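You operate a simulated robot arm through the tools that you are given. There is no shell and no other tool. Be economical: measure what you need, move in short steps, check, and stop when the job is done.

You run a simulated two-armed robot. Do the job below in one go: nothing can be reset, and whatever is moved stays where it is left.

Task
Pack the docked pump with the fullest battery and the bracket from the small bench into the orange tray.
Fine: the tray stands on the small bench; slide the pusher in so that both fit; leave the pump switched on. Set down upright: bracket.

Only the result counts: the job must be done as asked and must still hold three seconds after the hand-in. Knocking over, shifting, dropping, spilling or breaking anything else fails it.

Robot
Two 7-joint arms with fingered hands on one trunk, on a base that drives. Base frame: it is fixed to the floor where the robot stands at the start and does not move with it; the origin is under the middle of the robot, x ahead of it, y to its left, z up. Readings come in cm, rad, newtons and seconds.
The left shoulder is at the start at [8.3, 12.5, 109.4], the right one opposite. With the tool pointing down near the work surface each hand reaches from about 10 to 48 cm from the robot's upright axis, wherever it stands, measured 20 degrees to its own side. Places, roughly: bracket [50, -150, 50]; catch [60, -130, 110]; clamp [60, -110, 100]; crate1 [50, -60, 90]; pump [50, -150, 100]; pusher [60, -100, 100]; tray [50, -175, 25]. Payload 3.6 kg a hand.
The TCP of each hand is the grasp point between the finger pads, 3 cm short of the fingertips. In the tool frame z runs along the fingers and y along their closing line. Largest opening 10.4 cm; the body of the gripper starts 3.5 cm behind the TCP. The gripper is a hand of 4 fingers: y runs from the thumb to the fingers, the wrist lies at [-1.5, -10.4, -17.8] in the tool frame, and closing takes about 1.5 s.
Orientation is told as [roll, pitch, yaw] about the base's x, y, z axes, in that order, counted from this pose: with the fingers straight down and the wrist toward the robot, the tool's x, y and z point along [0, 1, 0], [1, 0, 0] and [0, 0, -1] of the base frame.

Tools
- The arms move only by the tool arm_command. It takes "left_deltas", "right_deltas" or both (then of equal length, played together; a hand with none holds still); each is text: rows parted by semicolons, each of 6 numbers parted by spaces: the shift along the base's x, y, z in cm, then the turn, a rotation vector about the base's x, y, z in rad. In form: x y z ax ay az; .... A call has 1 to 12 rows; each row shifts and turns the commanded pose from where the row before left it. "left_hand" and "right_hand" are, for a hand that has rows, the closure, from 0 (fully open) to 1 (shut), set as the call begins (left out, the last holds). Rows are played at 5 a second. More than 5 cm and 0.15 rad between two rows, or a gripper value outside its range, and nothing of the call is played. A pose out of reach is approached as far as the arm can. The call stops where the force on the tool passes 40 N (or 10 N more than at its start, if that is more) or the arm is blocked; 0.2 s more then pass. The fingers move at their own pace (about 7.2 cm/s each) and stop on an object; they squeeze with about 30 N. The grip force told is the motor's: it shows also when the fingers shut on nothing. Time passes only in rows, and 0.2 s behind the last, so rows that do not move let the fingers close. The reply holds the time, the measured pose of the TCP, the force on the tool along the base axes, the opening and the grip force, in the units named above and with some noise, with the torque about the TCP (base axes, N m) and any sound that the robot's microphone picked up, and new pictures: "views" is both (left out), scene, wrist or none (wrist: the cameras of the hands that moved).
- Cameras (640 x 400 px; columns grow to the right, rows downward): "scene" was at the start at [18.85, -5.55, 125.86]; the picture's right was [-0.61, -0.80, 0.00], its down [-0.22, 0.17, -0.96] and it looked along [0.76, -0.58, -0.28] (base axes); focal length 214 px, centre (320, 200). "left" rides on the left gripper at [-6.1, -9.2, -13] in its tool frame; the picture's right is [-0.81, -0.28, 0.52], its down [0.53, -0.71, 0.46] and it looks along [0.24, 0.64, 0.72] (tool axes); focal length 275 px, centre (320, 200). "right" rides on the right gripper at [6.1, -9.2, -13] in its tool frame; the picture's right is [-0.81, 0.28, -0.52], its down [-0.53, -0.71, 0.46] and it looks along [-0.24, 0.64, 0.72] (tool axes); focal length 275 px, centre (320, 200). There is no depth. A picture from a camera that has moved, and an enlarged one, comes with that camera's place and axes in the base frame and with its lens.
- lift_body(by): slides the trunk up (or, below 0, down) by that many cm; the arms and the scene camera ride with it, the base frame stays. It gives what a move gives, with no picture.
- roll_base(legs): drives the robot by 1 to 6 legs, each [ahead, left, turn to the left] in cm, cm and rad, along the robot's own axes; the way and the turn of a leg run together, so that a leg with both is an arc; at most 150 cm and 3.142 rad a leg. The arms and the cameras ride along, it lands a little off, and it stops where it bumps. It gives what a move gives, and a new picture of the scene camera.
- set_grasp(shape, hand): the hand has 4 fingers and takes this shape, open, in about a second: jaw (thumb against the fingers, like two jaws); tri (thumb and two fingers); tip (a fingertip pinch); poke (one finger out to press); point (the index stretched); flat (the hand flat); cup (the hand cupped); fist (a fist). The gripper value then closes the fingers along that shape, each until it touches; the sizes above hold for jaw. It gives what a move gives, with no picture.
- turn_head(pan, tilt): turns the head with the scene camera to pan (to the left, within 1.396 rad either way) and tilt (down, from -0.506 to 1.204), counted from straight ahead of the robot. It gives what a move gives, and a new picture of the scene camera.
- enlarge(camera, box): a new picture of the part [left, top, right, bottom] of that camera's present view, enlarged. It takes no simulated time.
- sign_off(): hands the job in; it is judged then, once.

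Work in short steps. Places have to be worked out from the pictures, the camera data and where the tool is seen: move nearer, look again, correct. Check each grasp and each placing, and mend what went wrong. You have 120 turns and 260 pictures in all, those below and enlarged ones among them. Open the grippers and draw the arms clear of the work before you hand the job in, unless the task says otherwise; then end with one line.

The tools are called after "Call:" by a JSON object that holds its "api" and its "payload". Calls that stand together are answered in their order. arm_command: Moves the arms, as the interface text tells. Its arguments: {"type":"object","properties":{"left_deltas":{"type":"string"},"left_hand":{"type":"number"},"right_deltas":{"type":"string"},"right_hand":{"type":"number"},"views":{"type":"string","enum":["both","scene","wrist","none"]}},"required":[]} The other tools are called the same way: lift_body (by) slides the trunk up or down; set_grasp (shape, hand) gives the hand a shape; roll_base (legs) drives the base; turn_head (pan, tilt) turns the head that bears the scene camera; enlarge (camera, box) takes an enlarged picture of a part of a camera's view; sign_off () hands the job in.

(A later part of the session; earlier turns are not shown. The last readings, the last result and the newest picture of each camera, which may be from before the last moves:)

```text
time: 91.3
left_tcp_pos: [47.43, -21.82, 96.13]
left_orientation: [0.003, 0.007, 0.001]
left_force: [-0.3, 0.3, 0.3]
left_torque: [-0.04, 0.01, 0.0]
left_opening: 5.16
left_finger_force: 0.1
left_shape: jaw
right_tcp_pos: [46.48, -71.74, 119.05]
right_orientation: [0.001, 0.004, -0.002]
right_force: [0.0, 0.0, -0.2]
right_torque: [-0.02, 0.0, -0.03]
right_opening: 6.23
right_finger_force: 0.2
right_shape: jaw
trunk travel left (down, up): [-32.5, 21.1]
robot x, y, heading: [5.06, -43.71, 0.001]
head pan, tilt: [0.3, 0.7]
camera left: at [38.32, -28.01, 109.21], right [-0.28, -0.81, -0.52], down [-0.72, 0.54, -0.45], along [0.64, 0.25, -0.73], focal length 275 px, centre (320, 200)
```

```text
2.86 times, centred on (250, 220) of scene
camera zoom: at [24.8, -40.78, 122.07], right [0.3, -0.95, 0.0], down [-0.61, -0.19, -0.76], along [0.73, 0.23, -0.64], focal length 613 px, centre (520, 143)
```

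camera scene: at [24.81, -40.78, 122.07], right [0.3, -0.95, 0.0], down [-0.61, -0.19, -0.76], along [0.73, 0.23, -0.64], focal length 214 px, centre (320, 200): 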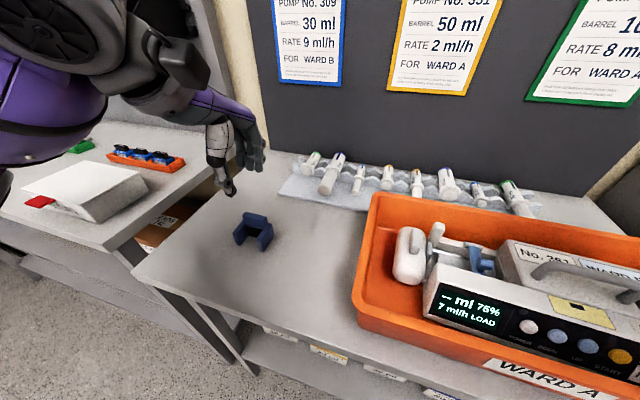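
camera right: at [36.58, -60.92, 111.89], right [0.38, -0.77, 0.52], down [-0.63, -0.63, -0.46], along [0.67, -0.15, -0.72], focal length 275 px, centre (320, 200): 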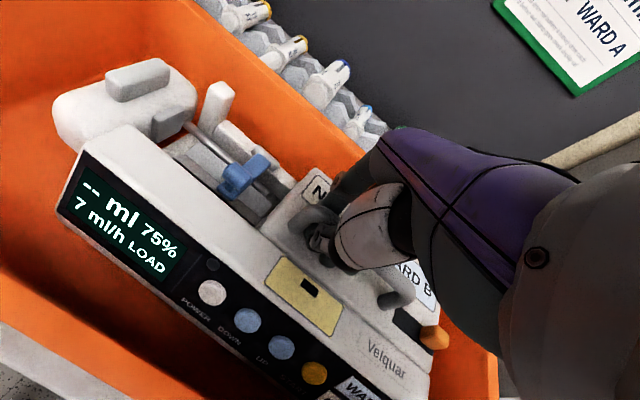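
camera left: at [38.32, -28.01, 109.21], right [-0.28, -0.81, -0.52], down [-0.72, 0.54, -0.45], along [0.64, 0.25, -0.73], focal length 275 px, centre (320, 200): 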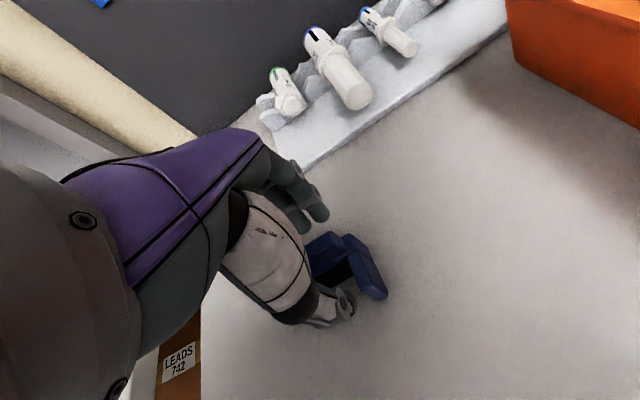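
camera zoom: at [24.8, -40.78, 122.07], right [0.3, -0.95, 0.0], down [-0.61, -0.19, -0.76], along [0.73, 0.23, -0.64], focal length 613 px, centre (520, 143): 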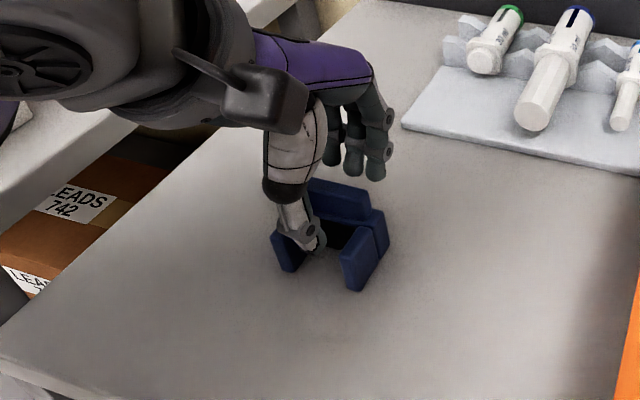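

The thumb sits a bit left of the U gap. I shift 0.6 right and close.

Call:
{"api": "arm_command", "payload": {"left_deltas": "0 -0.6 0 0 0 0; 0 0 0 0 0 0; 0 0 0 0 0 0; 0 0 0 0 0 0; 0 0 0 0 0 0; 0 0 0 0 0 0; 0 0 0 0 0 0", "left_hand": 1, "views": "wrist"}}

Call:
{"api": "enlarge", "payload": {"camera": "scene", "box": [180, 150, 320, 290]}}

```text
time: 92.9
left_tcp_pos: [47.28, -22.43, 96.27]
left_orientation: [0.003, 0.004, 0.0]
left_force: [0.5, 2.0, 19.5]
left_torque: [0.03, -0.08, 0.03]
left_opening: 0.57
left_finger_force: 29.8
left_shape: jaw
right_tcp_pos: [46.28, -71.74, 119.19]
right_orientation: [0.002, 0.002, -0.001]
right_force: [0.1, 0.1, -1.5]
right_torque: [-0.01, -0.01, -0.01]
right_opening: 6.21
right_finger_force: 0.0
right_shape: jaw
trunk travel left (down, up): [-32.5, 21.1]
robot x, y, heading: [5.45, -43.22, 0.008]
head pan, tilt: [0.3, 0.7]
camera left: at [38.25, -28.64, 109.32], right [-0.28, -0.81, -0.52], down [-0.72, 0.53, -0.45], along [0.64, 0.25, -0.73], focal length 275 px, centre (320, 200)
```

left: 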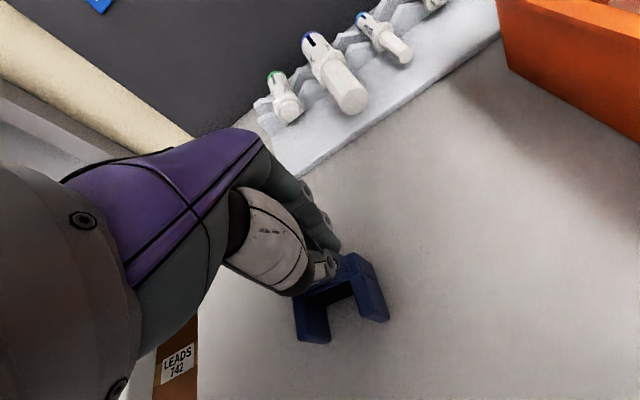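

```text
2.86 times, centred on (250, 220) of scene
camera zoom: at [24.69, -40.81, 122.1], right [0.3, -0.95, 0.0], down [-0.61, -0.19, -0.77], along [0.73, 0.23, -0.64], focal length 613 px, centre (520, 143)
```

zoom: 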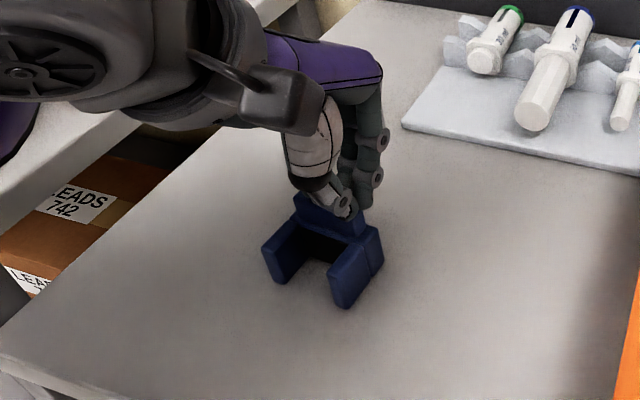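

The fingers closed on top of the bar (19 N up), so the bar is lower than I judged. I open and look at the bracket again.

Call:
{"api": "arm_command", "payload": {"left_deltas": "0 0 0.5 0 0 0; 0 0 0.5 0 0 0; 0 0 0 0 0 0; 0 0 0 0 0 0", "left_hand": 0.5, "views": "wrist"}}

Call:
{"api": "enlarge", "payload": {"camera": "scene", "box": [180, 150, 320, 290]}}

```text
time: 93.9
left_tcp_pos: [47.37, -22.55, 97.23]
left_orientation: [0.004, 0.01, -0.001]
left_force: [-0.1, 0.6, -0.1]
left_torque: [-0.02, 0.01, 0.02]
left_opening: 5.14
left_finger_force: 0.0
left_shape: jaw
right_tcp_pos: [46.37, -71.67, 119.01]
right_orientation: [0.002, 0.003, -0.002]
right_force: [-0.5, -0.3, 0.6]
right_torque: [0.02, 0.03, -0.02]
right_opening: 6.19
right_finger_force: 0.0
right_shape: jaw
trunk travel left (down, up): [-32.5, 21.1]
robot x, y, heading: [5.38, -43.35, 0.007]
head pan, tilt: [0.3, 0.7]
camera left: at [38.32, -28.61, 110.24], right [-0.28, -0.81, -0.52], down [-0.72, 0.54, -0.45], along [0.64, 0.25, -0.73], focal length 275 px, centre (320, 200)
```

left: 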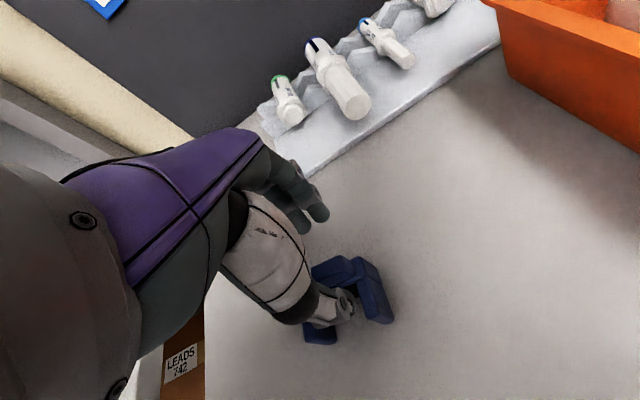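

```text
2.86 times, centred on (250, 220) of scene
camera zoom: at [24.8, -40.77, 122.07], right [0.3, -0.95, 0.0], down [-0.61, -0.19, -0.76], along [0.73, 0.23, -0.64], focal length 613 px, centre (520, 143)
```

zoom: 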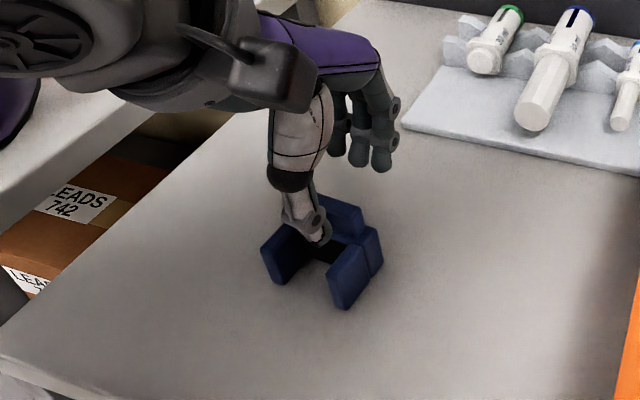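

The bracket moved ~1.3 cm toward the robot, still upright. The thumb is short, so I must go lower and centre at ≈[46.5,−21.4]; I align, then lower to TCP z≈94.4.

Call:
{"api": "arm_command", "payload": {"left_deltas": "0 0 1 0 0 0; -0.8 1.1 0 0 0 0; 0 0 -1.5 0 0 0; 0 0 -1.2 0 0 0; 0 0 -1 0 0 0; 0 0 0 0 0 0", "views": "wrist"}}

Call:
{"api": "enlarge", "payload": {"camera": "scene", "box": [200, 170, 300, 270]}}

Call:
{"api": "enlarge", "payload": {"camera": "left", "box": [260, 200, 420, 360]}}

```text
time: 95.3
left_tcp_pos: [47.45, -21.32, 94.6]
left_orientation: [0.004, 0.011, -0.001]
left_force: [-0.1, 0.1, 0.1]
left_torque: [0.01, 0.05, 0.0]
left_opening: 5.16
left_finger_force: 0.0
left_shape: jaw
left hand out of reach, approached as far as the arm can: row 3, 5
right_tcp_pos: [46.44, -71.65, 119.01]
right_orientation: [0.002, 0.002, -0.002]
right_force: [-1.0, 1.0, 0.2]
right_torque: [-0.01, -0.01, 0.0]
right_opening: 6.19
right_finger_force: 0.1
right_shape: jaw
trunk travel left (down, up): [-32.5, 21.1]
robot x, y, heading: [5.27, -43.0, 0.003]
head pan, tilt: [0.3, 0.7]
camera left: at [38.33, -27.34, 107.67], right [-0.28, -0.81, -0.52], down [-0.72, 0.54, -0.45], along [0.64, 0.25, -0.73], focal length 275 px, centre (320, 200)
```

left: 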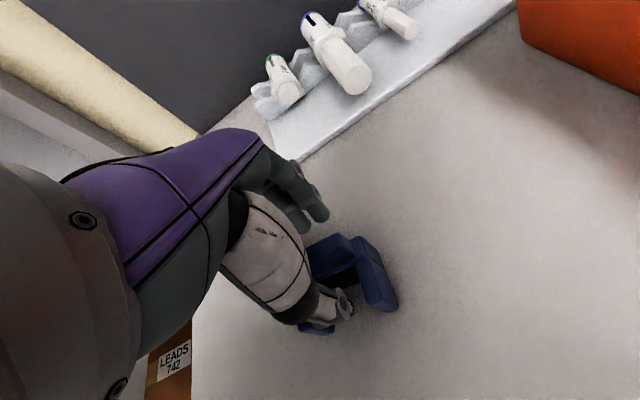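

```text
4.00 times, centred on (250, 220) of scene
camera zoom: at [24.8, -40.77, 122.07], right [0.3, -0.95, 0.0], down [-0.61, -0.19, -0.76], along [0.73, 0.23, -0.64], focal length 858 px, centre (600, 120)
```

zoom: 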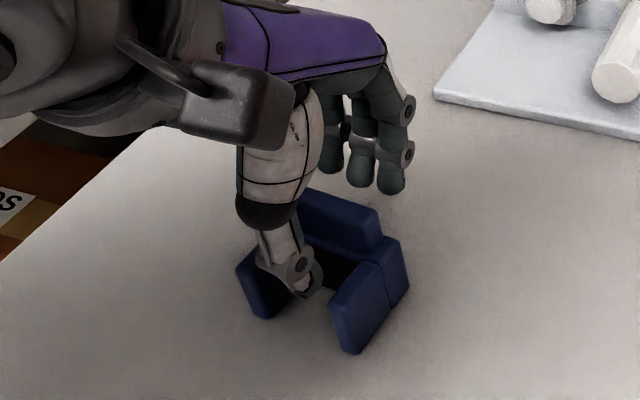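

```text
2.50 times, centred on (340, 280) of left
camera zoom: at [38.33, -27.34, 107.67], right [-0.28, -0.81, -0.52], down [-0.72, 0.54, -0.45], along [0.64, 0.25, -0.73], focal length 688 px, centre (270, 0)
```

zoom: 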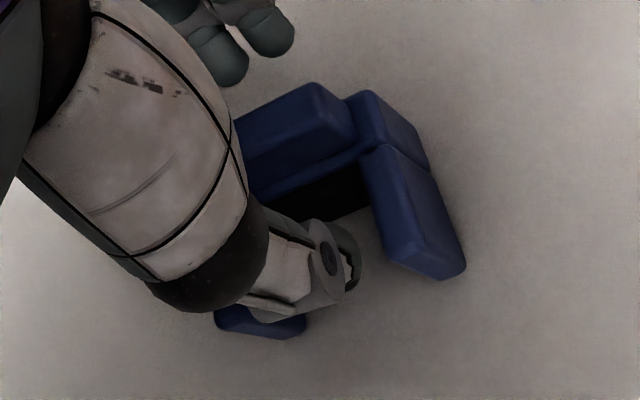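

The left arm is at its reach limit here. I raise the hand, drive the base 4 cm nearer and 8 cm left, and compensate with the arm.

Call:
{"api": "arm_command", "payload": {"left_deltas": "0 0 2 0 0 0; 0 0 4 0 0 0; 0 0 2 0 0 0", "views": "none"}}

Call:
{"api": "roll_base", "payload": {"legs": [[4, 8, 0]]}}

Call:
{"api": "arm_command", "payload": {"left_deltas": "-2.4 -4 0 0 0 0; -2.2 -4 0 0 0 0; 0 0 -2 0 0 0; 0 0 0 0 0 0", "views": "both"}}

Call:
{"api": "enlarge", "payload": {"camera": "left", "box": [260, 200, 420, 360]}}

```text
time: 96.1
left_tcp_pos: [47.26, -21.14, 102.64]
left_orientation: [0.003, 0.008, 0.001]
left_force: [0.1, -0.4, 0.0]
left_torque: [-0.01, -0.01, 0.01]
left_opening: 5.17
left_finger_force: 0.2
left_shape: jaw
right_tcp_pos: [46.37, -71.64, 119.05]
right_orientation: [0.002, 0.002, -0.001]
right_force: [-0.2, -0.1, -0.9]
right_torque: [0.0, 0.03, 0.01]
right_opening: 6.21
right_finger_force: 0.0
right_shape: jaw
trunk travel left (down, up): [-32.5, 21.1]
robot x, y, heading: [5.1, -43.41, 0.009]
head pan, tilt: [0.3, 0.7]
```

```text
time: 97.5
left_tcp_pos: [51.26, -13.15, 102.66]
left_orientation: [0.003, 0.007, 0.002]
left_force: [0.2, -0.7, 0.2]
left_torque: [-0.02, 0.0, -0.03]
left_opening: 5.15
left_finger_force: 0.1
left_shape: jaw
right_tcp_pos: [50.34, -63.71, 118.99]
right_orientation: [0.002, 0.002, -0.001]
right_force: [-0.1, 0.8, -0.2]
right_torque: [-0.02, -0.01, 0.03]
right_opening: 6.25
right_finger_force: 0.0
right_shape: jaw
trunk travel left (down, up): [-32.5, 21.1]
robot x, y, heading: [9.32, -35.99, 0.005]
head pan, tilt: [0.3, 0.7]
camera scene: at [28.73, -32.78, 122.07], right [0.3, -0.95, 0.0], down [-0.61, -0.19, -0.76], along [0.73, 0.23, -0.64], focal length 214 px, centre (320, 200)
```

scene: 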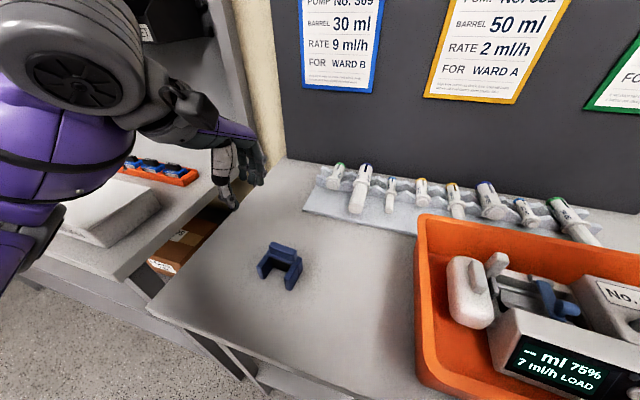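

```text
time: 98.5
left_tcp_pos: [49.11, -21.74, 102.16]
left_orientation: [0.005, 0.008, -0.001]
left_force: [0.3, 0.5, -0.4]
left_torque: [0.01, 0.0, 0.0]
left_opening: 5.19
left_finger_force: 0.0
left_shape: jaw
left hand out of reach, approached as far as the arm can: row 1, 2, 3
right_tcp_pos: [50.27, -63.78, 119.06]
right_orientation: [0.002, 0.004, -0.001]
right_force: [-0.7, 0.6, -0.4]
right_torque: [0.0, 0.02, -0.01]
right_opening: 6.2
right_finger_force: 0.0
right_shape: jaw
trunk travel left (down, up): [-32.5, 21.1]
robot x, y, heading: [9.72, -35.64, 0.006]
head pan, tilt: [0.3, 0.7]
camera scene: at [28.7, -32.86, 122.07], right [0.3, -0.95, 0.0], down [-0.61, -0.19, -0.77], along [0.73, 0.23, -0.64], focal length 214 px, centre (320, 200)
camera left: at [40.01, -27.88, 115.18], right [-0.28, -0.81, -0.52], down [-0.72, 0.54, -0.45], along [0.64, 0.25, -0.73], focal length 275 px, centre (320, 200)
```

scene: 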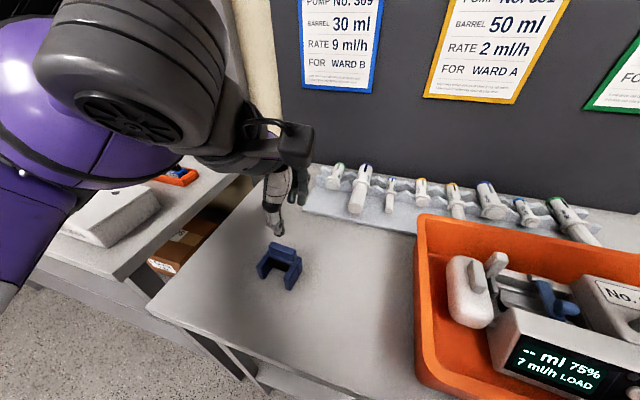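
left: 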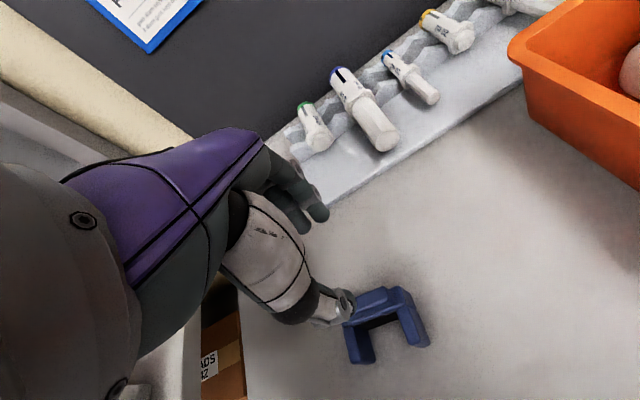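

```text
2.50 times, centred on (340, 280) of left
camera zoom: at [40.01, -27.88, 115.18], right [-0.28, -0.81, -0.52], down [-0.72, 0.54, -0.45], along [0.64, 0.25, -0.73], focal length 688 px, centre (270, 0)
```

zoom: 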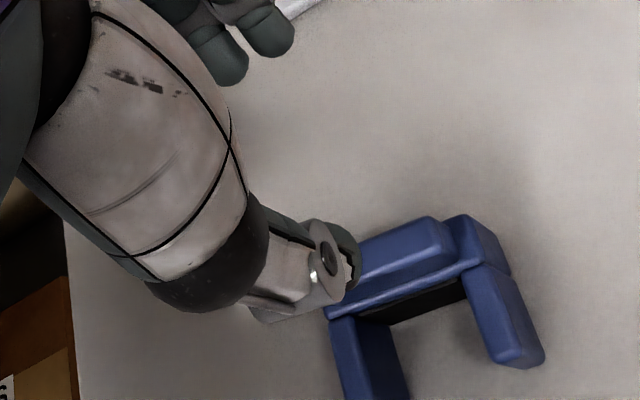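

It is the inner limit instead: the arm is too folded. I raise the hand a bit, drive back 8 cm, and reach forward.

Call:
{"api": "roll_base", "payload": {"legs": [[-8, 0, 0]]}}

Call:
{"api": "arm_command", "payload": {"left_deltas": "2.5 0 0 0 0 0; 2.5 0.2 0 0 0 0; 0.5 0 0 0 0 0; 0 0 0 0 0 0", "views": "both"}}

Call:
{"api": "enlarge", "payload": {"camera": "left", "box": [260, 200, 420, 360]}}

```text
time: 99.5
left_tcp_pos: [41.1, -21.73, 102.22]
left_orientation: [0.004, 0.009, 0.001]
left_force: [0.1, -0.3, 0.2]
left_torque: [0.0, -0.02, 0.0]
left_opening: 5.18
left_finger_force: 0.1
left_shape: jaw
right_tcp_pos: [42.39, -63.87, 119.01]
right_orientation: [0.002, 0.003, -0.002]
right_force: [-0.2, -0.9, -0.5]
right_torque: [0.01, -0.02, -0.01]
right_opening: 6.2
right_finger_force: 0.0
right_shape: jaw
trunk travel left (down, up): [-32.5, 21.1]
robot x, y, heading: [1.36, -35.59, 0.012]
head pan, tilt: [0.3, 0.7]
camera scene: at [20.69, -32.87, 122.09], right [0.3, -0.95, 0.0], down [-0.61, -0.19, -0.77], along [0.73, 0.23, -0.64], focal length 214 px, centre (320, 200)
```

scene: 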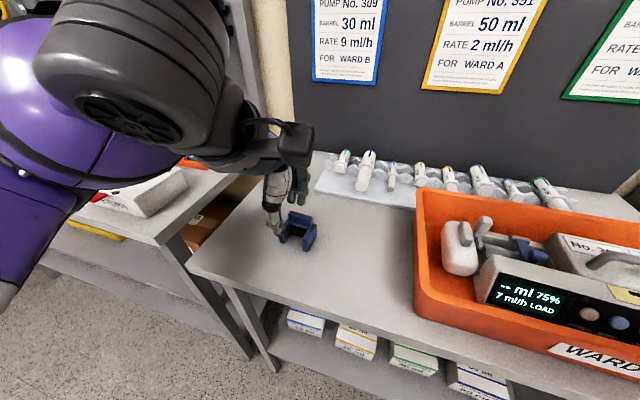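

```text
time: 100.5
left_tcp_pos: [46.55, -21.42, 102.08]
left_orientation: [0.003, 0.01, 0.0]
left_force: [-0.3, 0.4, 0.4]
left_torque: [0.0, 0.0, -0.03]
left_opening: 5.17
left_finger_force: 0.1
left_shape: jaw
right_tcp_pos: [42.38, -63.73, 119.13]
right_orientation: [0.002, 0.003, -0.002]
right_force: [0.2, -0.1, -0.3]
right_torque: [-0.02, 0.0, 0.0]
right_opening: 6.22
right_finger_force: 0.0
right_shape: jaw
trunk travel left (down, up): [-32.5, 21.1]
robot x, y, heading: [1.22, -35.5, 0.007]
head pan, tilt: [0.3, 0.7]
camera scene: at [20.77, -32.86, 122.07], right [0.3, -0.95, 0.0], down [-0.61, -0.19, -0.76], along [0.73, 0.23, -0.64], focal length 214 px, centre (320, 200)
camera left: at [37.62, -27.62, 115.16], right [-0.28, -0.81, -0.52], down [-0.72, 0.53, -0.45], along [0.64, 0.25, -0.73], focal length 275 px, centre (320, 200)
```

scene: 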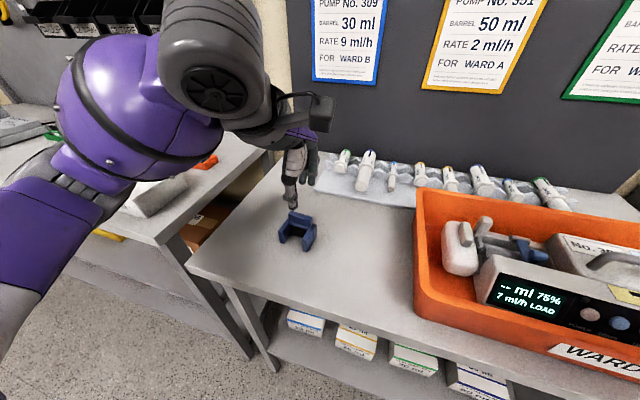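
left: 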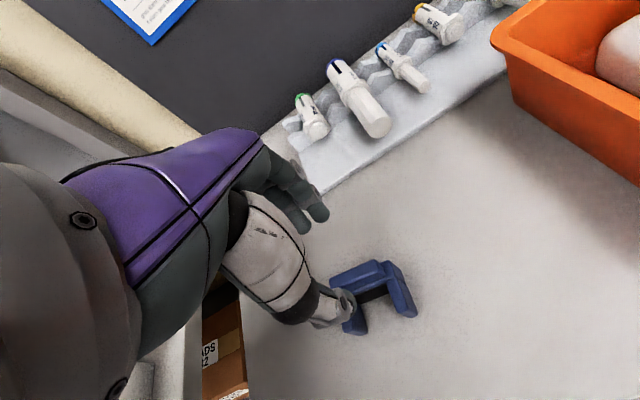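

```text
2.50 times, centred on (340, 280) of left
camera zoom: at [37.62, -27.62, 115.16], right [-0.28, -0.81, -0.52], down [-0.72, 0.53, -0.45], along [0.64, 0.25, -0.73], focal length 688 px, centre (270, 0)
```

zoom: 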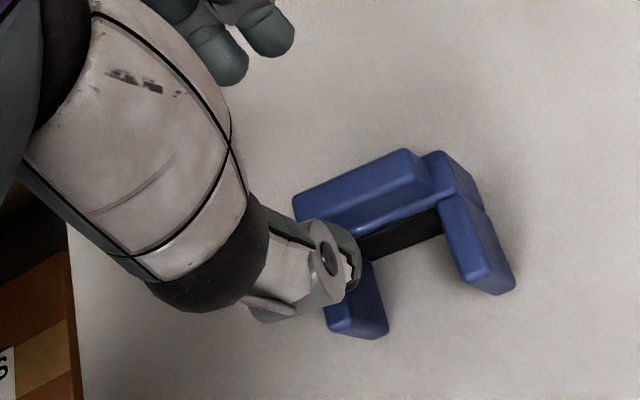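

Now reachable and centred (bar top ≈[46.5,−21.3], 3.7 × 1.4 cm). I lower to TCP z≈94.2 and close.

Call:
{"api": "arm_command", "payload": {"left_deltas": "0 0 -3 0 0 0; 0 0 -2.5 0 0 0; 0 0 -1.3 0 0 0; 0 0 -1 0 0 0; 0 0 0 0 0 0", "views": "wrist"}}

Call:
{"api": "enlarge", "payload": {"camera": "scene", "box": [240, 160, 360, 270]}}

```text
time: 101.7
left_tcp_pos: [46.66, -21.48, 94.44]
left_orientation: [0.003, 0.008, -0.001]
left_force: [0.2, -0.2, -0.1]
left_torque: [0.01, -0.03, 0.01]
left_opening: 5.19
left_finger_force: 0.1
left_shape: jaw
right_tcp_pos: [42.24, -63.64, 118.93]
right_orientation: [0.002, 0.002, -0.001]
right_force: [-0.9, -0.1, -0.3]
right_torque: [0.01, -0.01, -0.02]
right_opening: 6.19
right_finger_force: 0.0
right_shape: jaw
trunk travel left (down, up): [-32.5, 21.1]
robot x, y, heading: [1.31, -35.64, 0.004]
head pan, tilt: [0.3, 0.7]
camera left: at [37.59, -27.64, 107.35], right [-0.28, -0.81, -0.52], down [-0.72, 0.53, -0.45], along [0.64, 0.25, -0.73], focal length 275 px, centre (320, 200)
```

left: 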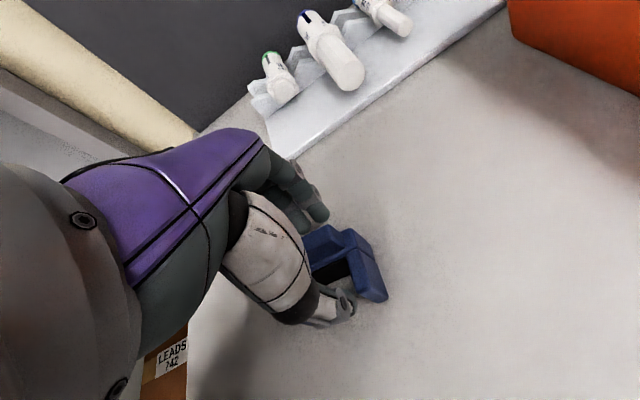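

```text
3.64 times, centred on (300, 215) of scene
camera zoom: at [20.77, -32.87, 122.07], right [0.3, -0.95, 0.0], down [-0.61, -0.19, -0.76], along [0.73, 0.23, -0.64], focal length 780 px, centre (393, 146)
```

zoom: 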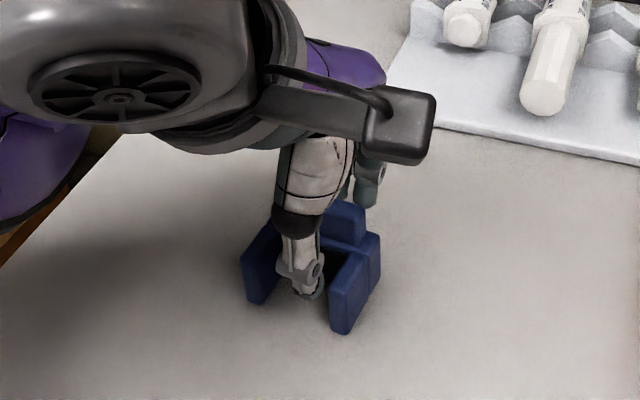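

The thumb is in the U gap. I lower 0.6 more and close.

Call:
{"api": "arm_command", "payload": {"left_deltas": "0 0 -0.6 0 0 0; 0 0 0 0 0 0; 0 0 0 0 0 0; 0 0 0 0 0 0; 0 0 0 0 0 0; 0 0 0 0 0 0; 0 0 0 0 0 0", "left_hand": 1, "views": "wrist"}}

Call:
{"api": "enlarge", "payload": {"camera": "scene", "box": [240, 160, 360, 270]}}

```text
time: 103.3
left_tcp_pos: [46.59, -21.41, 93.77]
left_orientation: [0.003, 0.009, 0.001]
left_force: [0.0, -0.4, 0.3]
left_torque: [0.01, -0.03, 0.02]
left_opening: 1.45
left_finger_force: 29.9
left_shape: jaw
right_tcp_pos: [42.37, -63.85, 119.05]
right_orientation: [0.002, 0.003, -0.001]
right_force: [0.9, -0.1, -0.1]
right_torque: [0.0, 0.01, 0.02]
right_opening: 6.2
right_finger_force: 0.1
right_shape: jaw
trunk travel left (down, up): [-32.5, 21.1]
robot x, y, heading: [1.59, -35.9, 0.007]
head pan, tilt: [0.3, 0.7]
camera left: at [37.61, -27.65, 106.78], right [-0.28, -0.81, -0.52], down [-0.72, 0.53, -0.45], along [0.64, 0.25, -0.73], focal length 275 px, centre (320, 200)
```

left: 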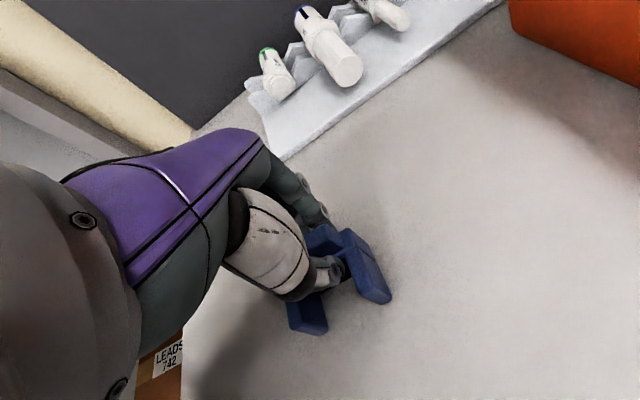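

```text
3.64 times, centred on (300, 215) of scene
camera zoom: at [20.78, -32.87, 122.07], right [0.3, -0.95, 0.0], down [-0.61, -0.19, -0.76], along [0.73, 0.23, -0.64], focal length 780 px, centre (393, 146)
```

zoom: 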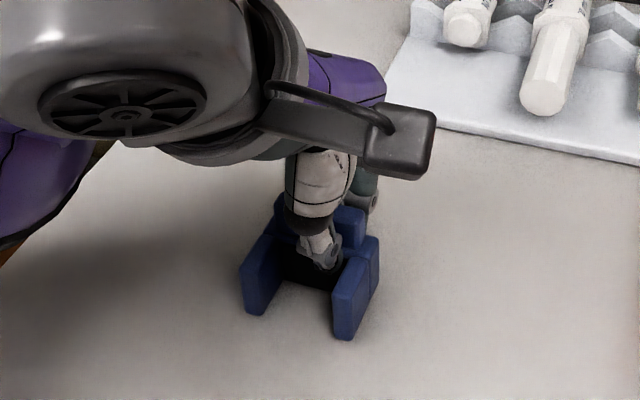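

Gripped (opening 1.45 = bar thickness). I lift it 16 cm and check.

Call:
{"api": "arm_command", "payload": {"left_deltas": "0 0 1 0 0 0; 0 0 3 0 0 0; 0 0 4 0 0 0; 0 0 4 0 0 0; 0 0 4 0 0 0; 0 0 0 0 0 0", "views": "both"}}

```text
time: 104.7
left_tcp_pos: [46.73, -21.44, 109.73]
left_orientation: [0.003, 0.008, 0.0]
left_force: [-0.9, 0.6, -0.9]
left_torque: [-0.03, -0.03, 0.01]
left_opening: 1.43
left_finger_force: 30.8
left_shape: jaw
right_tcp_pos: [42.44, -63.87, 119.17]
right_orientation: [0.001, 0.004, -0.001]
right_force: [0.1, -0.6, 0.3]
right_torque: [-0.01, -0.02, 0.0]
right_opening: 6.23
right_finger_force: 0.0
right_shape: jaw
trunk travel left (down, up): [-32.5, 21.1]
robot x, y, heading: [0.84, -35.43, 0.008]
head pan, tilt: [0.3, 0.7]
camera scene: at [20.8, -32.85, 122.06], right [0.3, -0.95, 0.0], down [-0.61, -0.19, -0.76], along [0.73, 0.23, -0.64], focal length 214 px, centre (320, 200)
camera left: at [37.63, -27.67, 122.78], right [-0.28, -0.81, -0.52], down [-0.72, 0.53, -0.45], along [0.64, 0.25, -0.73], focal length 275 px, centre (320, 200)
```

scene: 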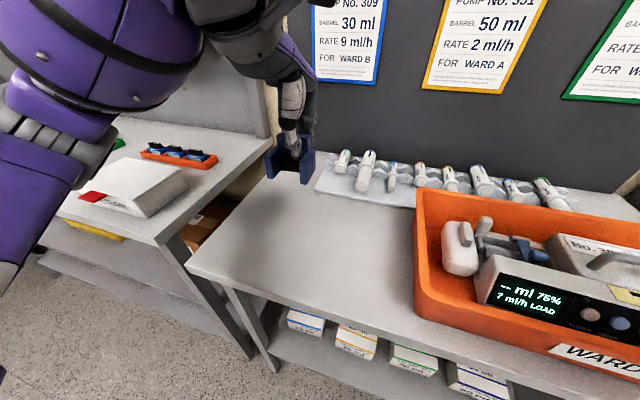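
left: 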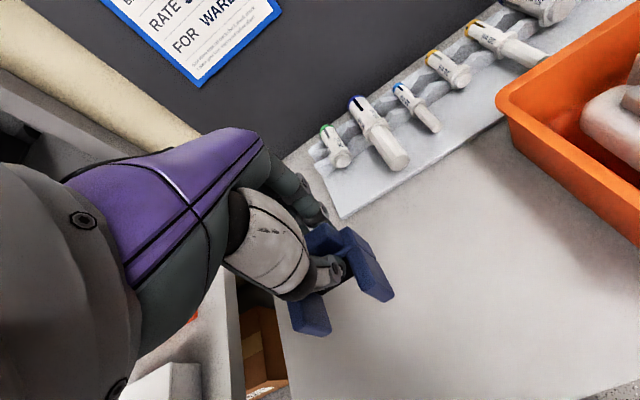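

Held level. I drive back 5.5 and right 26 cm to bring it over the tray's front-left corner.

Call:
{"api": "roll_base", "payload": {"legs": [[-5.5, 0, 0], [0, -26, 0]]}}

Call:
{"api": "enlarge", "payload": {"camera": "left", "box": [0, 0, 640, 400]}}

```text
time: 108.2
left_tcp_pos: [41.4, -47.48, 109.67]
left_orientation: [0.005, 0.008, 0.001]
left_force: [-0.4, 0.4, -2.5]
left_torque: [-0.02, -0.03, 0.01]
left_opening: 1.43
left_finger_force: 29.9
left_shape: jaw
right_tcp_pos: [37.05, -89.92, 119.01]
right_orientation: [0.002, 0.003, 0.001]
right_force: [0.9, -0.3, -0.1]
right_torque: [-0.02, 0.0, -0.02]
right_opening: 6.21
right_finger_force: 0.1
right_shape: jaw
trunk travel left (down, up): [-32.5, 21.1]
robot x, y, heading: [-4.17, -60.95, 0.01]
head pan, tilt: [0.3, 0.7]
camera scene: at [15.47, -58.93, 122.07], right [0.3, -0.95, 0.0], down [-0.61, -0.19, -0.76], along [0.73, 0.23, -0.64], focal length 214 px, centre (320, 200)
```

scene: 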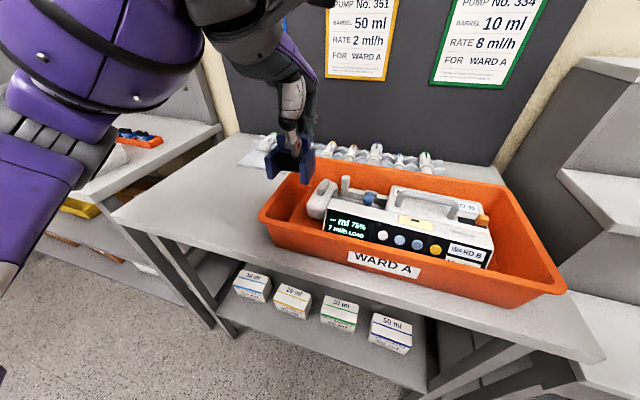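

```text
1.00 times, centred on (320, 200) of left (not enlarged: the box is as wide or as high as the picture)
camera zoom: at [32.29, -53.74, 122.76], right [-0.28, -0.81, -0.52], down [-0.72, 0.53, -0.45], along [0.64, 0.25, -0.73], focal length 275 px, centre (320, 200)
```

zoom: 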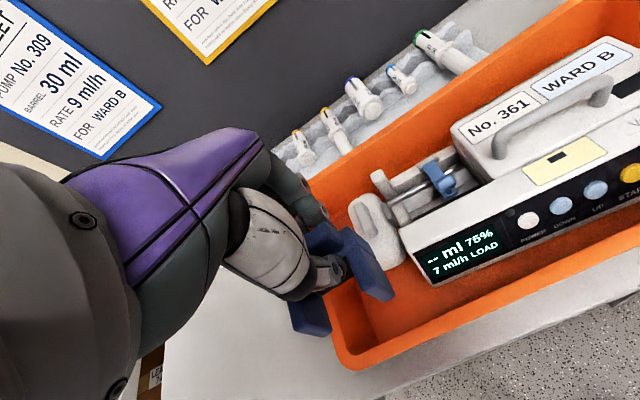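

The bracket sits just left/front of ideal by this camera. I shift +0.5 x, −0.6 y, and lower 8 cm to rim level, then check.

Call:
{"api": "arm_command", "payload": {"left_deltas": "0.5 -0.6 -2 0 0 0; 0 0 -3 0 0 0; 0 0 -3 0 0 0; 0 0 0 0 0 0", "views": "both"}}

Call:
{"api": "enlarge", "payload": {"camera": "left", "box": [260, 180, 460, 380]}}

Call:
{"api": "enlarge", "payload": {"camera": "scene", "box": [240, 120, 400, 270]}}

```text
time: 109.2
left_tcp_pos: [41.8, -48.28, 101.58]
left_orientation: [0.003, 0.009, 0.003]
left_force: [0.3, 0.4, -1.5]
left_torque: [-0.03, 0.0, 0.0]
left_opening: 1.45
left_finger_force: 30.1
left_shape: jaw
right_tcp_pos: [37.16, -89.79, 118.92]
right_orientation: [0.003, 0.004, 0.0]
right_force: [0.0, 0.0, 0.5]
right_torque: [0.0, -0.02, -0.03]
right_opening: 6.24
right_finger_force: 0.2
right_shape: jaw
trunk travel left (down, up): [-32.5, 21.1]
robot x, y, heading: [-4.27, -61.53, 0.01]
head pan, tilt: [0.3, 0.7]
camera scene: at [15.45, -58.92, 122.07], right [0.3, -0.95, 0.0], down [-0.61, -0.2, -0.77], along [0.73, 0.23, -0.64], focal length 214 px, centre (320, 200)
camera left: at [32.76, -54.34, 114.67], right [-0.28, -0.81, -0.52], down [-0.72, 0.53, -0.45], along [0.64, 0.25, -0.73], focal length 275 px, centre (320, 200)
```

scene: 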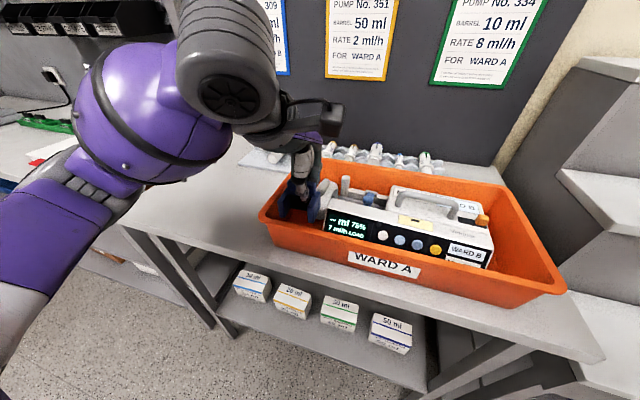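
left: 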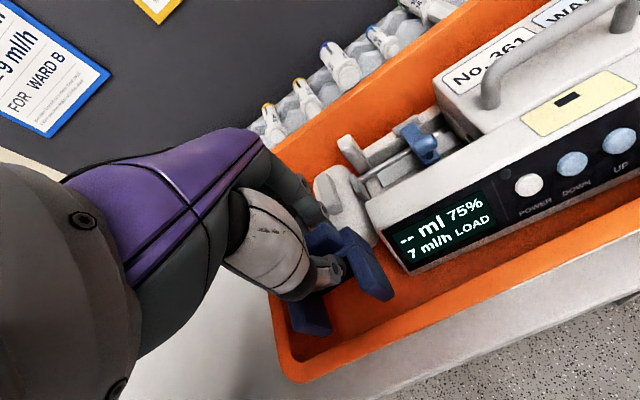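

```text
2.00 times, centred on (360, 280) of left
camera zoom: at [32.76, -54.34, 114.67], right [-0.28, -0.81, -0.52], down [-0.72, 0.53, -0.45], along [0.64, 0.25, -0.73], focal length 551 px, centre (240, 40)
```

zoom: 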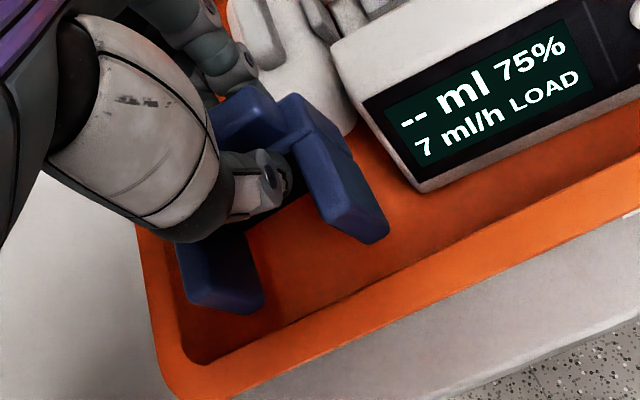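

```text
2.67 times, centred on (320, 195) of scene
camera zoom: at [15.45, -58.92, 122.07], right [0.3, -0.95, 0.0], down [-0.61, -0.2, -0.77], along [0.73, 0.23, -0.64], focal length 572 px, centre (320, 213)
```

zoom: 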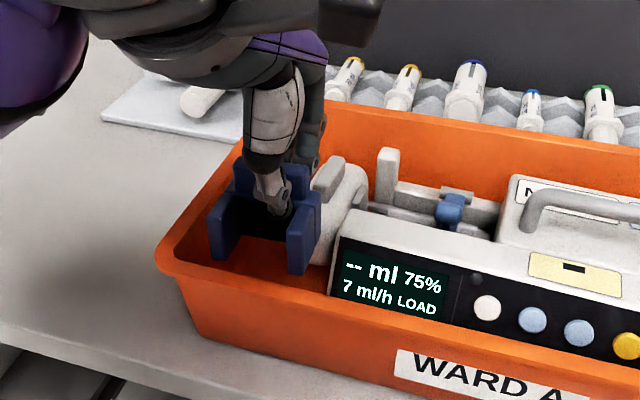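

It fits between wall, pump body and pusher head with ~0.5 cm each way. I nudge 0.4 right, 0.2 ahead, and lower slowly, watching the force.

Call:
{"api": "arm_command", "payload": {"left_deltas": "0.2 -0.4 -0.5 0 0 0; 0 0 -1 0 0 0; 0 0 -1 0 0 0; 0 0 -1 0 0 0; 0 0 0 0 0 0", "views": "wrist"}}

Call:
{"api": "enlarge", "payload": {"camera": "left", "box": [260, 180, 460, 380]}}

Call:
{"api": "enlarge", "payload": {"camera": "scene", "box": [240, 120, 400, 270]}}

```text
time: 110.4
left_tcp_pos: [42.06, -48.62, 98.16]
left_orientation: [0.004, 0.007, 0.002]
left_force: [-0.5, 0.0, -1.7]
left_torque: [0.03, 0.0, -0.02]
left_opening: 1.47
left_finger_force: 29.5
left_shape: jaw
right_tcp_pos: [37.04, -89.77, 119.01]
right_orientation: [0.001, 0.004, 0.0]
right_force: [-0.6, 0.0, 0.7]
right_torque: [0.0, -0.01, -0.01]
right_opening: 6.2
right_finger_force: 0.0
right_shape: jaw
trunk travel left (down, up): [-32.5, 21.1]
robot x, y, heading: [-3.84, -61.53, 0.007]
head pan, tilt: [0.3, 0.7]
camera left: at [33.0, -54.76, 111.23], right [-0.28, -0.81, -0.52], down [-0.72, 0.53, -0.45], along [0.64, 0.25, -0.73], focal length 275 px, centre (320, 200)
```

left: 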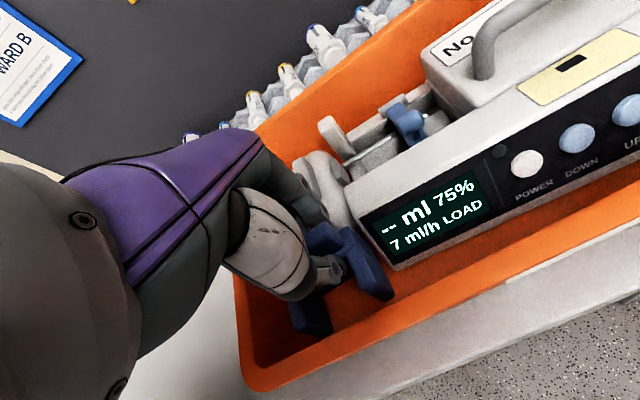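

```text
2.00 times, centred on (360, 280) of left
camera zoom: at [33.0, -54.76, 111.23], right [-0.28, -0.81, -0.52], down [-0.72, 0.53, -0.45], along [0.64, 0.25, -0.73], focal length 551 px, centre (240, 40)
```

zoom: 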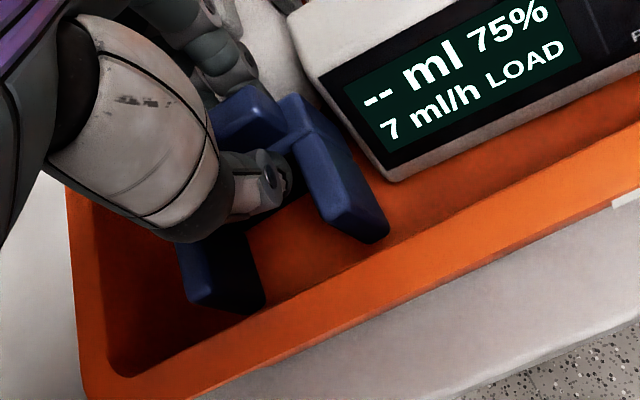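

```text
2.67 times, centred on (320, 195) of scene
camera zoom: at [15.47, -58.92, 122.07], right [0.3, -0.95, 0.0], down [-0.61, -0.2, -0.76], along [0.73, 0.23, -0.64], focal length 572 px, centre (320, 213)
```

zoom: 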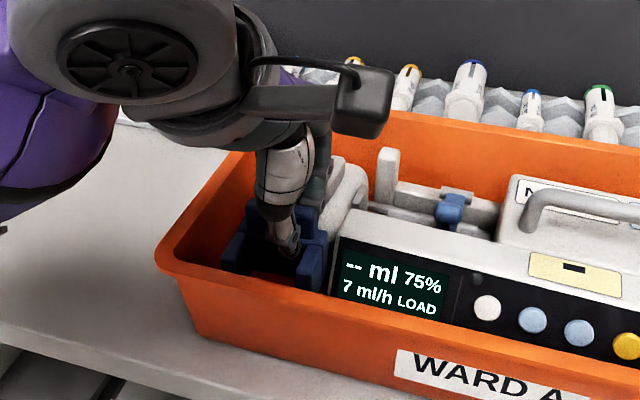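

Now the left margin is larger than the right one; I shift 0.5 back left and continue lowering to contact.

Call:
{"api": "arm_command", "payload": {"left_deltas": "0 0.5 -0.8 0 0 0; 0 0 -0.8 0 0 0; 0 0 -0.7 0 0 0; 0 0 -0.5 0 0 0; 0 0 -0.4 0 0 0; 0 0 0 0 0 0", "views": "wrist"}}

Call:
{"api": "enlarge", "payload": {"camera": "left", "box": [260, 180, 460, 380]}}

Call:
{"api": "enlarge", "payload": {"camera": "scene", "box": [240, 120, 400, 270]}}

```text
time: 111.8
left_tcp_pos: [42.13, -47.96, 95.35]
left_orientation: [0.002, 0.0, 0.005]
left_force: [2.8, 10.3, 37.6]
left_torque: [0.57, -1.18, 0.19]
left_opening: 1.58
left_finger_force: 29.8
left_shape: jaw
right_tcp_pos: [36.68, -89.78, 119.18]
right_orientation: [0.003, 0.002, 0.001]
right_force: [-0.6, -0.2, -0.5]
right_torque: [0.02, 0.0, 0.02]
right_opening: 6.2
right_finger_force: 0.0
right_shape: jaw
trunk travel left (down, up): [-32.5, 21.1]
robot x, y, heading: [-4.07, -61.4, 0.01]
head pan, tilt: [0.3, 0.7]
camera left: at [32.88, -54.15, 108.33], right [-0.27, -0.81, -0.52], down [-0.72, 0.53, -0.46], along [0.64, 0.25, -0.72], focal length 275 px, centre (320, 200)
```

left: 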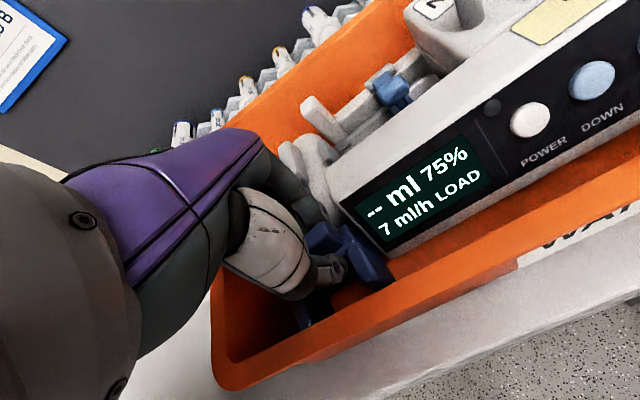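

```text
2.00 times, centred on (360, 280) of left
camera zoom: at [32.88, -54.15, 108.33], right [-0.27, -0.81, -0.52], down [-0.72, 0.53, -0.46], along [0.64, 0.25, -0.72], focal length 551 px, centre (240, 40)
```

zoom: 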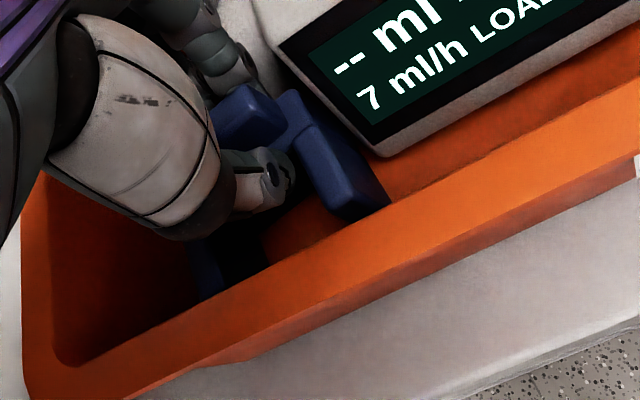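

```text
2.67 times, centred on (320, 195) of scene
camera zoom: at [15.25, -58.89, 122.12], right [0.3, -0.95, 0.0], down [-0.61, -0.2, -0.77], along [0.73, 0.23, -0.64], focal length 572 px, centre (320, 213)
```

zoom: 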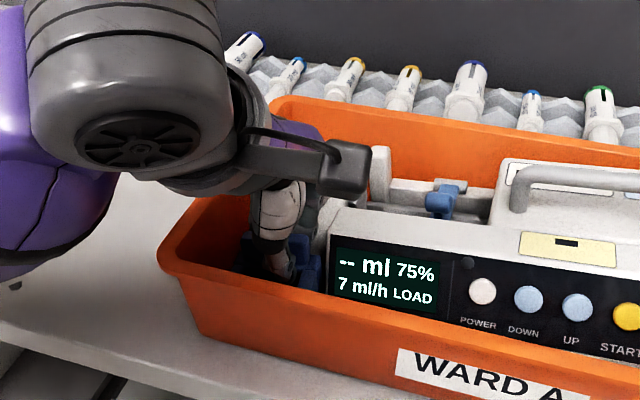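

Contact: 38 N up, 10 N sideways. I raise 1 cm to relieve it and examine the position.

Call:
{"api": "arm_command", "payload": {"left_deltas": "0 0 0.5 0 0 0; 0 0 0.5 0 0 0; 0 0 0 0 0 0", "views": "wrist"}}

Call:
{"api": "enlarge", "payload": {"camera": "left", "box": [260, 180, 460, 380]}}

Call:
{"api": "enlarge", "payload": {"camera": "scene", "box": [230, 120, 550, 310]}}

```text
time: 112.6
left_tcp_pos: [42.03, -48.11, 96.07]
left_orientation: [0.004, 0.01, 0.0]
left_force: [2.2, -1.7, 18.6]
left_torque: [0.17, -0.62, -0.05]
left_opening: 1.57
left_finger_force: 29.7
left_shape: jaw
right_tcp_pos: [37.05, -89.86, 119.1]
right_orientation: [0.002, 0.003, 0.001]
right_force: [0.5, 0.1, 1.0]
right_torque: [-0.02, 0.06, -0.01]
right_opening: 6.21
right_finger_force: 0.1
right_shape: jaw
trunk travel left (down, up): [-32.5, 21.1]
robot x, y, heading: [-3.96, -61.71, 0.009]
head pan, tilt: [0.3, 0.7]
camera left: at [32.91, -54.33, 109.07], right [-0.28, -0.81, -0.52], down [-0.72, 0.53, -0.45], along [0.64, 0.25, -0.73], focal length 275 px, centre (320, 200)
```

left: 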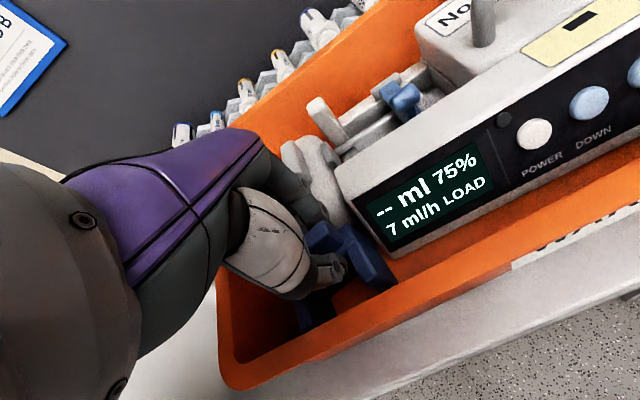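

```text
2.00 times, centred on (360, 280) of left
camera zoom: at [32.91, -54.33, 109.07], right [-0.28, -0.81, -0.52], down [-0.72, 0.53, -0.45], along [0.64, 0.25, -0.73], focal length 551 px, centre (240, 40)
```

zoom: 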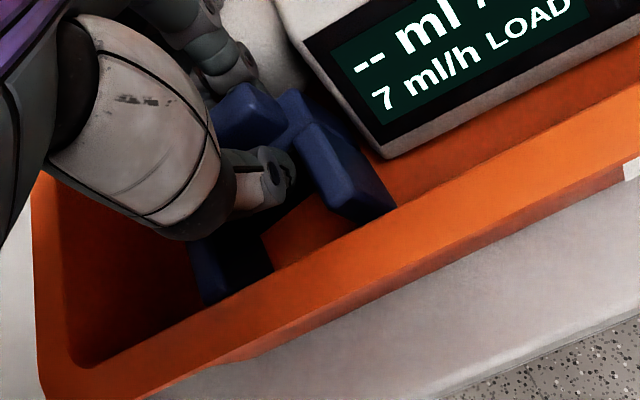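

```text
2.00 times, centred on (390, 215) of scene
camera zoom: at [15.37, -58.98, 122.08], right [0.3, -0.95, 0.0], down [-0.61, -0.19, -0.77], along [0.73, 0.23, -0.64], focal length 429 px, centre (180, 170)
```

zoom: 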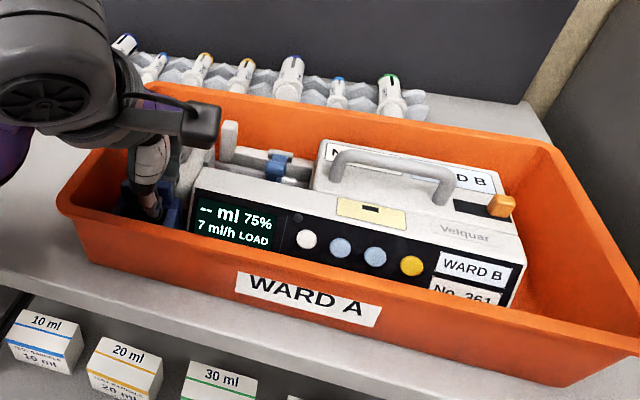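

Force is still 18 N at this height, so something under it carries. I raise in 0.3 cm rows to find where contact ends.

Call:
{"api": "arm_command", "payload": {"left_deltas": "0 0 0.3 0 0 0; 0 0 0 0 0 0", "views": "none"}}

Call:
{"api": "arm_command", "payload": {"left_deltas": "0 0 0.3 0 0 0; 0 0 0 0 0 0", "views": "none"}}

Call:
{"api": "arm_command", "payload": {"left_deltas": "0 0 0.3 0 0 0; 0 0 0 0 0 0", "views": "wrist"}}

```text
time: 113.2
left_tcp_pos: [42.04, -48.13, 96.12]
left_orientation: [0.005, 0.014, 0.0]
left_force: [0.0, -0.8, 1.0]
left_torque: [-0.02, 0.01, 0.02]
left_opening: 1.45
left_finger_force: 30.0
left_shape: jaw
right_tcp_pos: [37.07, -89.8, 119.0]
right_orientation: [0.002, 0.003, 0.0]
right_force: [0.8, -0.6, -0.1]
right_torque: [0.01, 0.02, 0.03]
right_opening: 6.2
right_finger_force: 0.0
right_shape: jaw
trunk travel left (down, up): [-32.5, 21.1]
robot x, y, heading: [-3.99, -61.63, 0.008]
head pan, tilt: [0.3, 0.7]
```

```text
time: 113.8
left_tcp_pos: [42.06, -48.01, 96.56]
left_orientation: [0.004, 0.011, 0.002]
left_force: [-0.9, 0.0, -1.8]
left_torque: [-0.05, -0.01, -0.02]
left_opening: 1.47
left_finger_force: 30.0
left_shape: jaw
right_tcp_pos: [37.09, -89.75, 119.07]
right_orientation: [0.002, 0.002, 0.0]
right_force: [-0.1, 0.2, 0.8]
right_torque: [0.01, -0.03, -0.04]
right_opening: 6.2
right_finger_force: 0.2
right_shape: jaw
trunk travel left (down, up): [-32.5, 21.1]
robot x, y, heading: [-4.28, -61.3, 0.007]
head pan, tilt: [0.3, 0.7]
```

```text
time: 114.4
left_tcp_pos: [42.09, -47.99, 96.92]
left_orientation: [0.007, 0.011, 0.002]
left_force: [0.0, 0.1, -1.1]
left_torque: [-0.02, -0.04, -0.04]
left_opening: 1.46
left_finger_force: 30.0
left_shape: jaw
right_tcp_pos: [37.18, -89.76, 119.09]
right_orientation: [0.001, 0.003, 0.001]
right_force: [-0.2, 0.6, 0.4]
right_torque: [0.02, 0.05, 0.02]
right_opening: 6.2
right_finger_force: 0.0
right_shape: jaw
trunk travel left (down, up): [-32.5, 21.1]
robot x, y, heading: [-4.16, -61.79, 0.007]
head pan, tilt: [0.3, 0.7]
camera left: at [33.01, -54.24, 109.93], right [-0.28, -0.81, -0.52], down [-0.72, 0.53, -0.45], along [0.64, 0.25, -0.73], focal length 275 px, centre (320, 200)
```

left: 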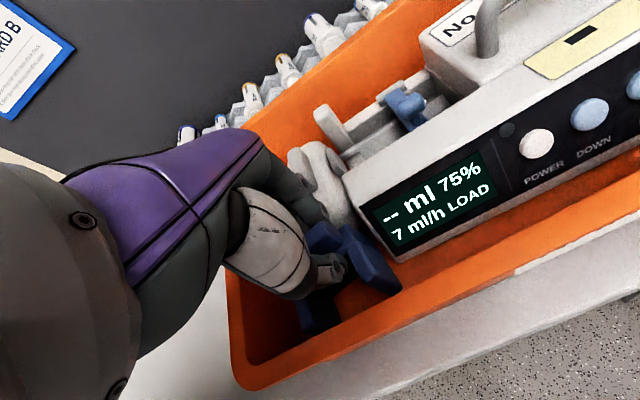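

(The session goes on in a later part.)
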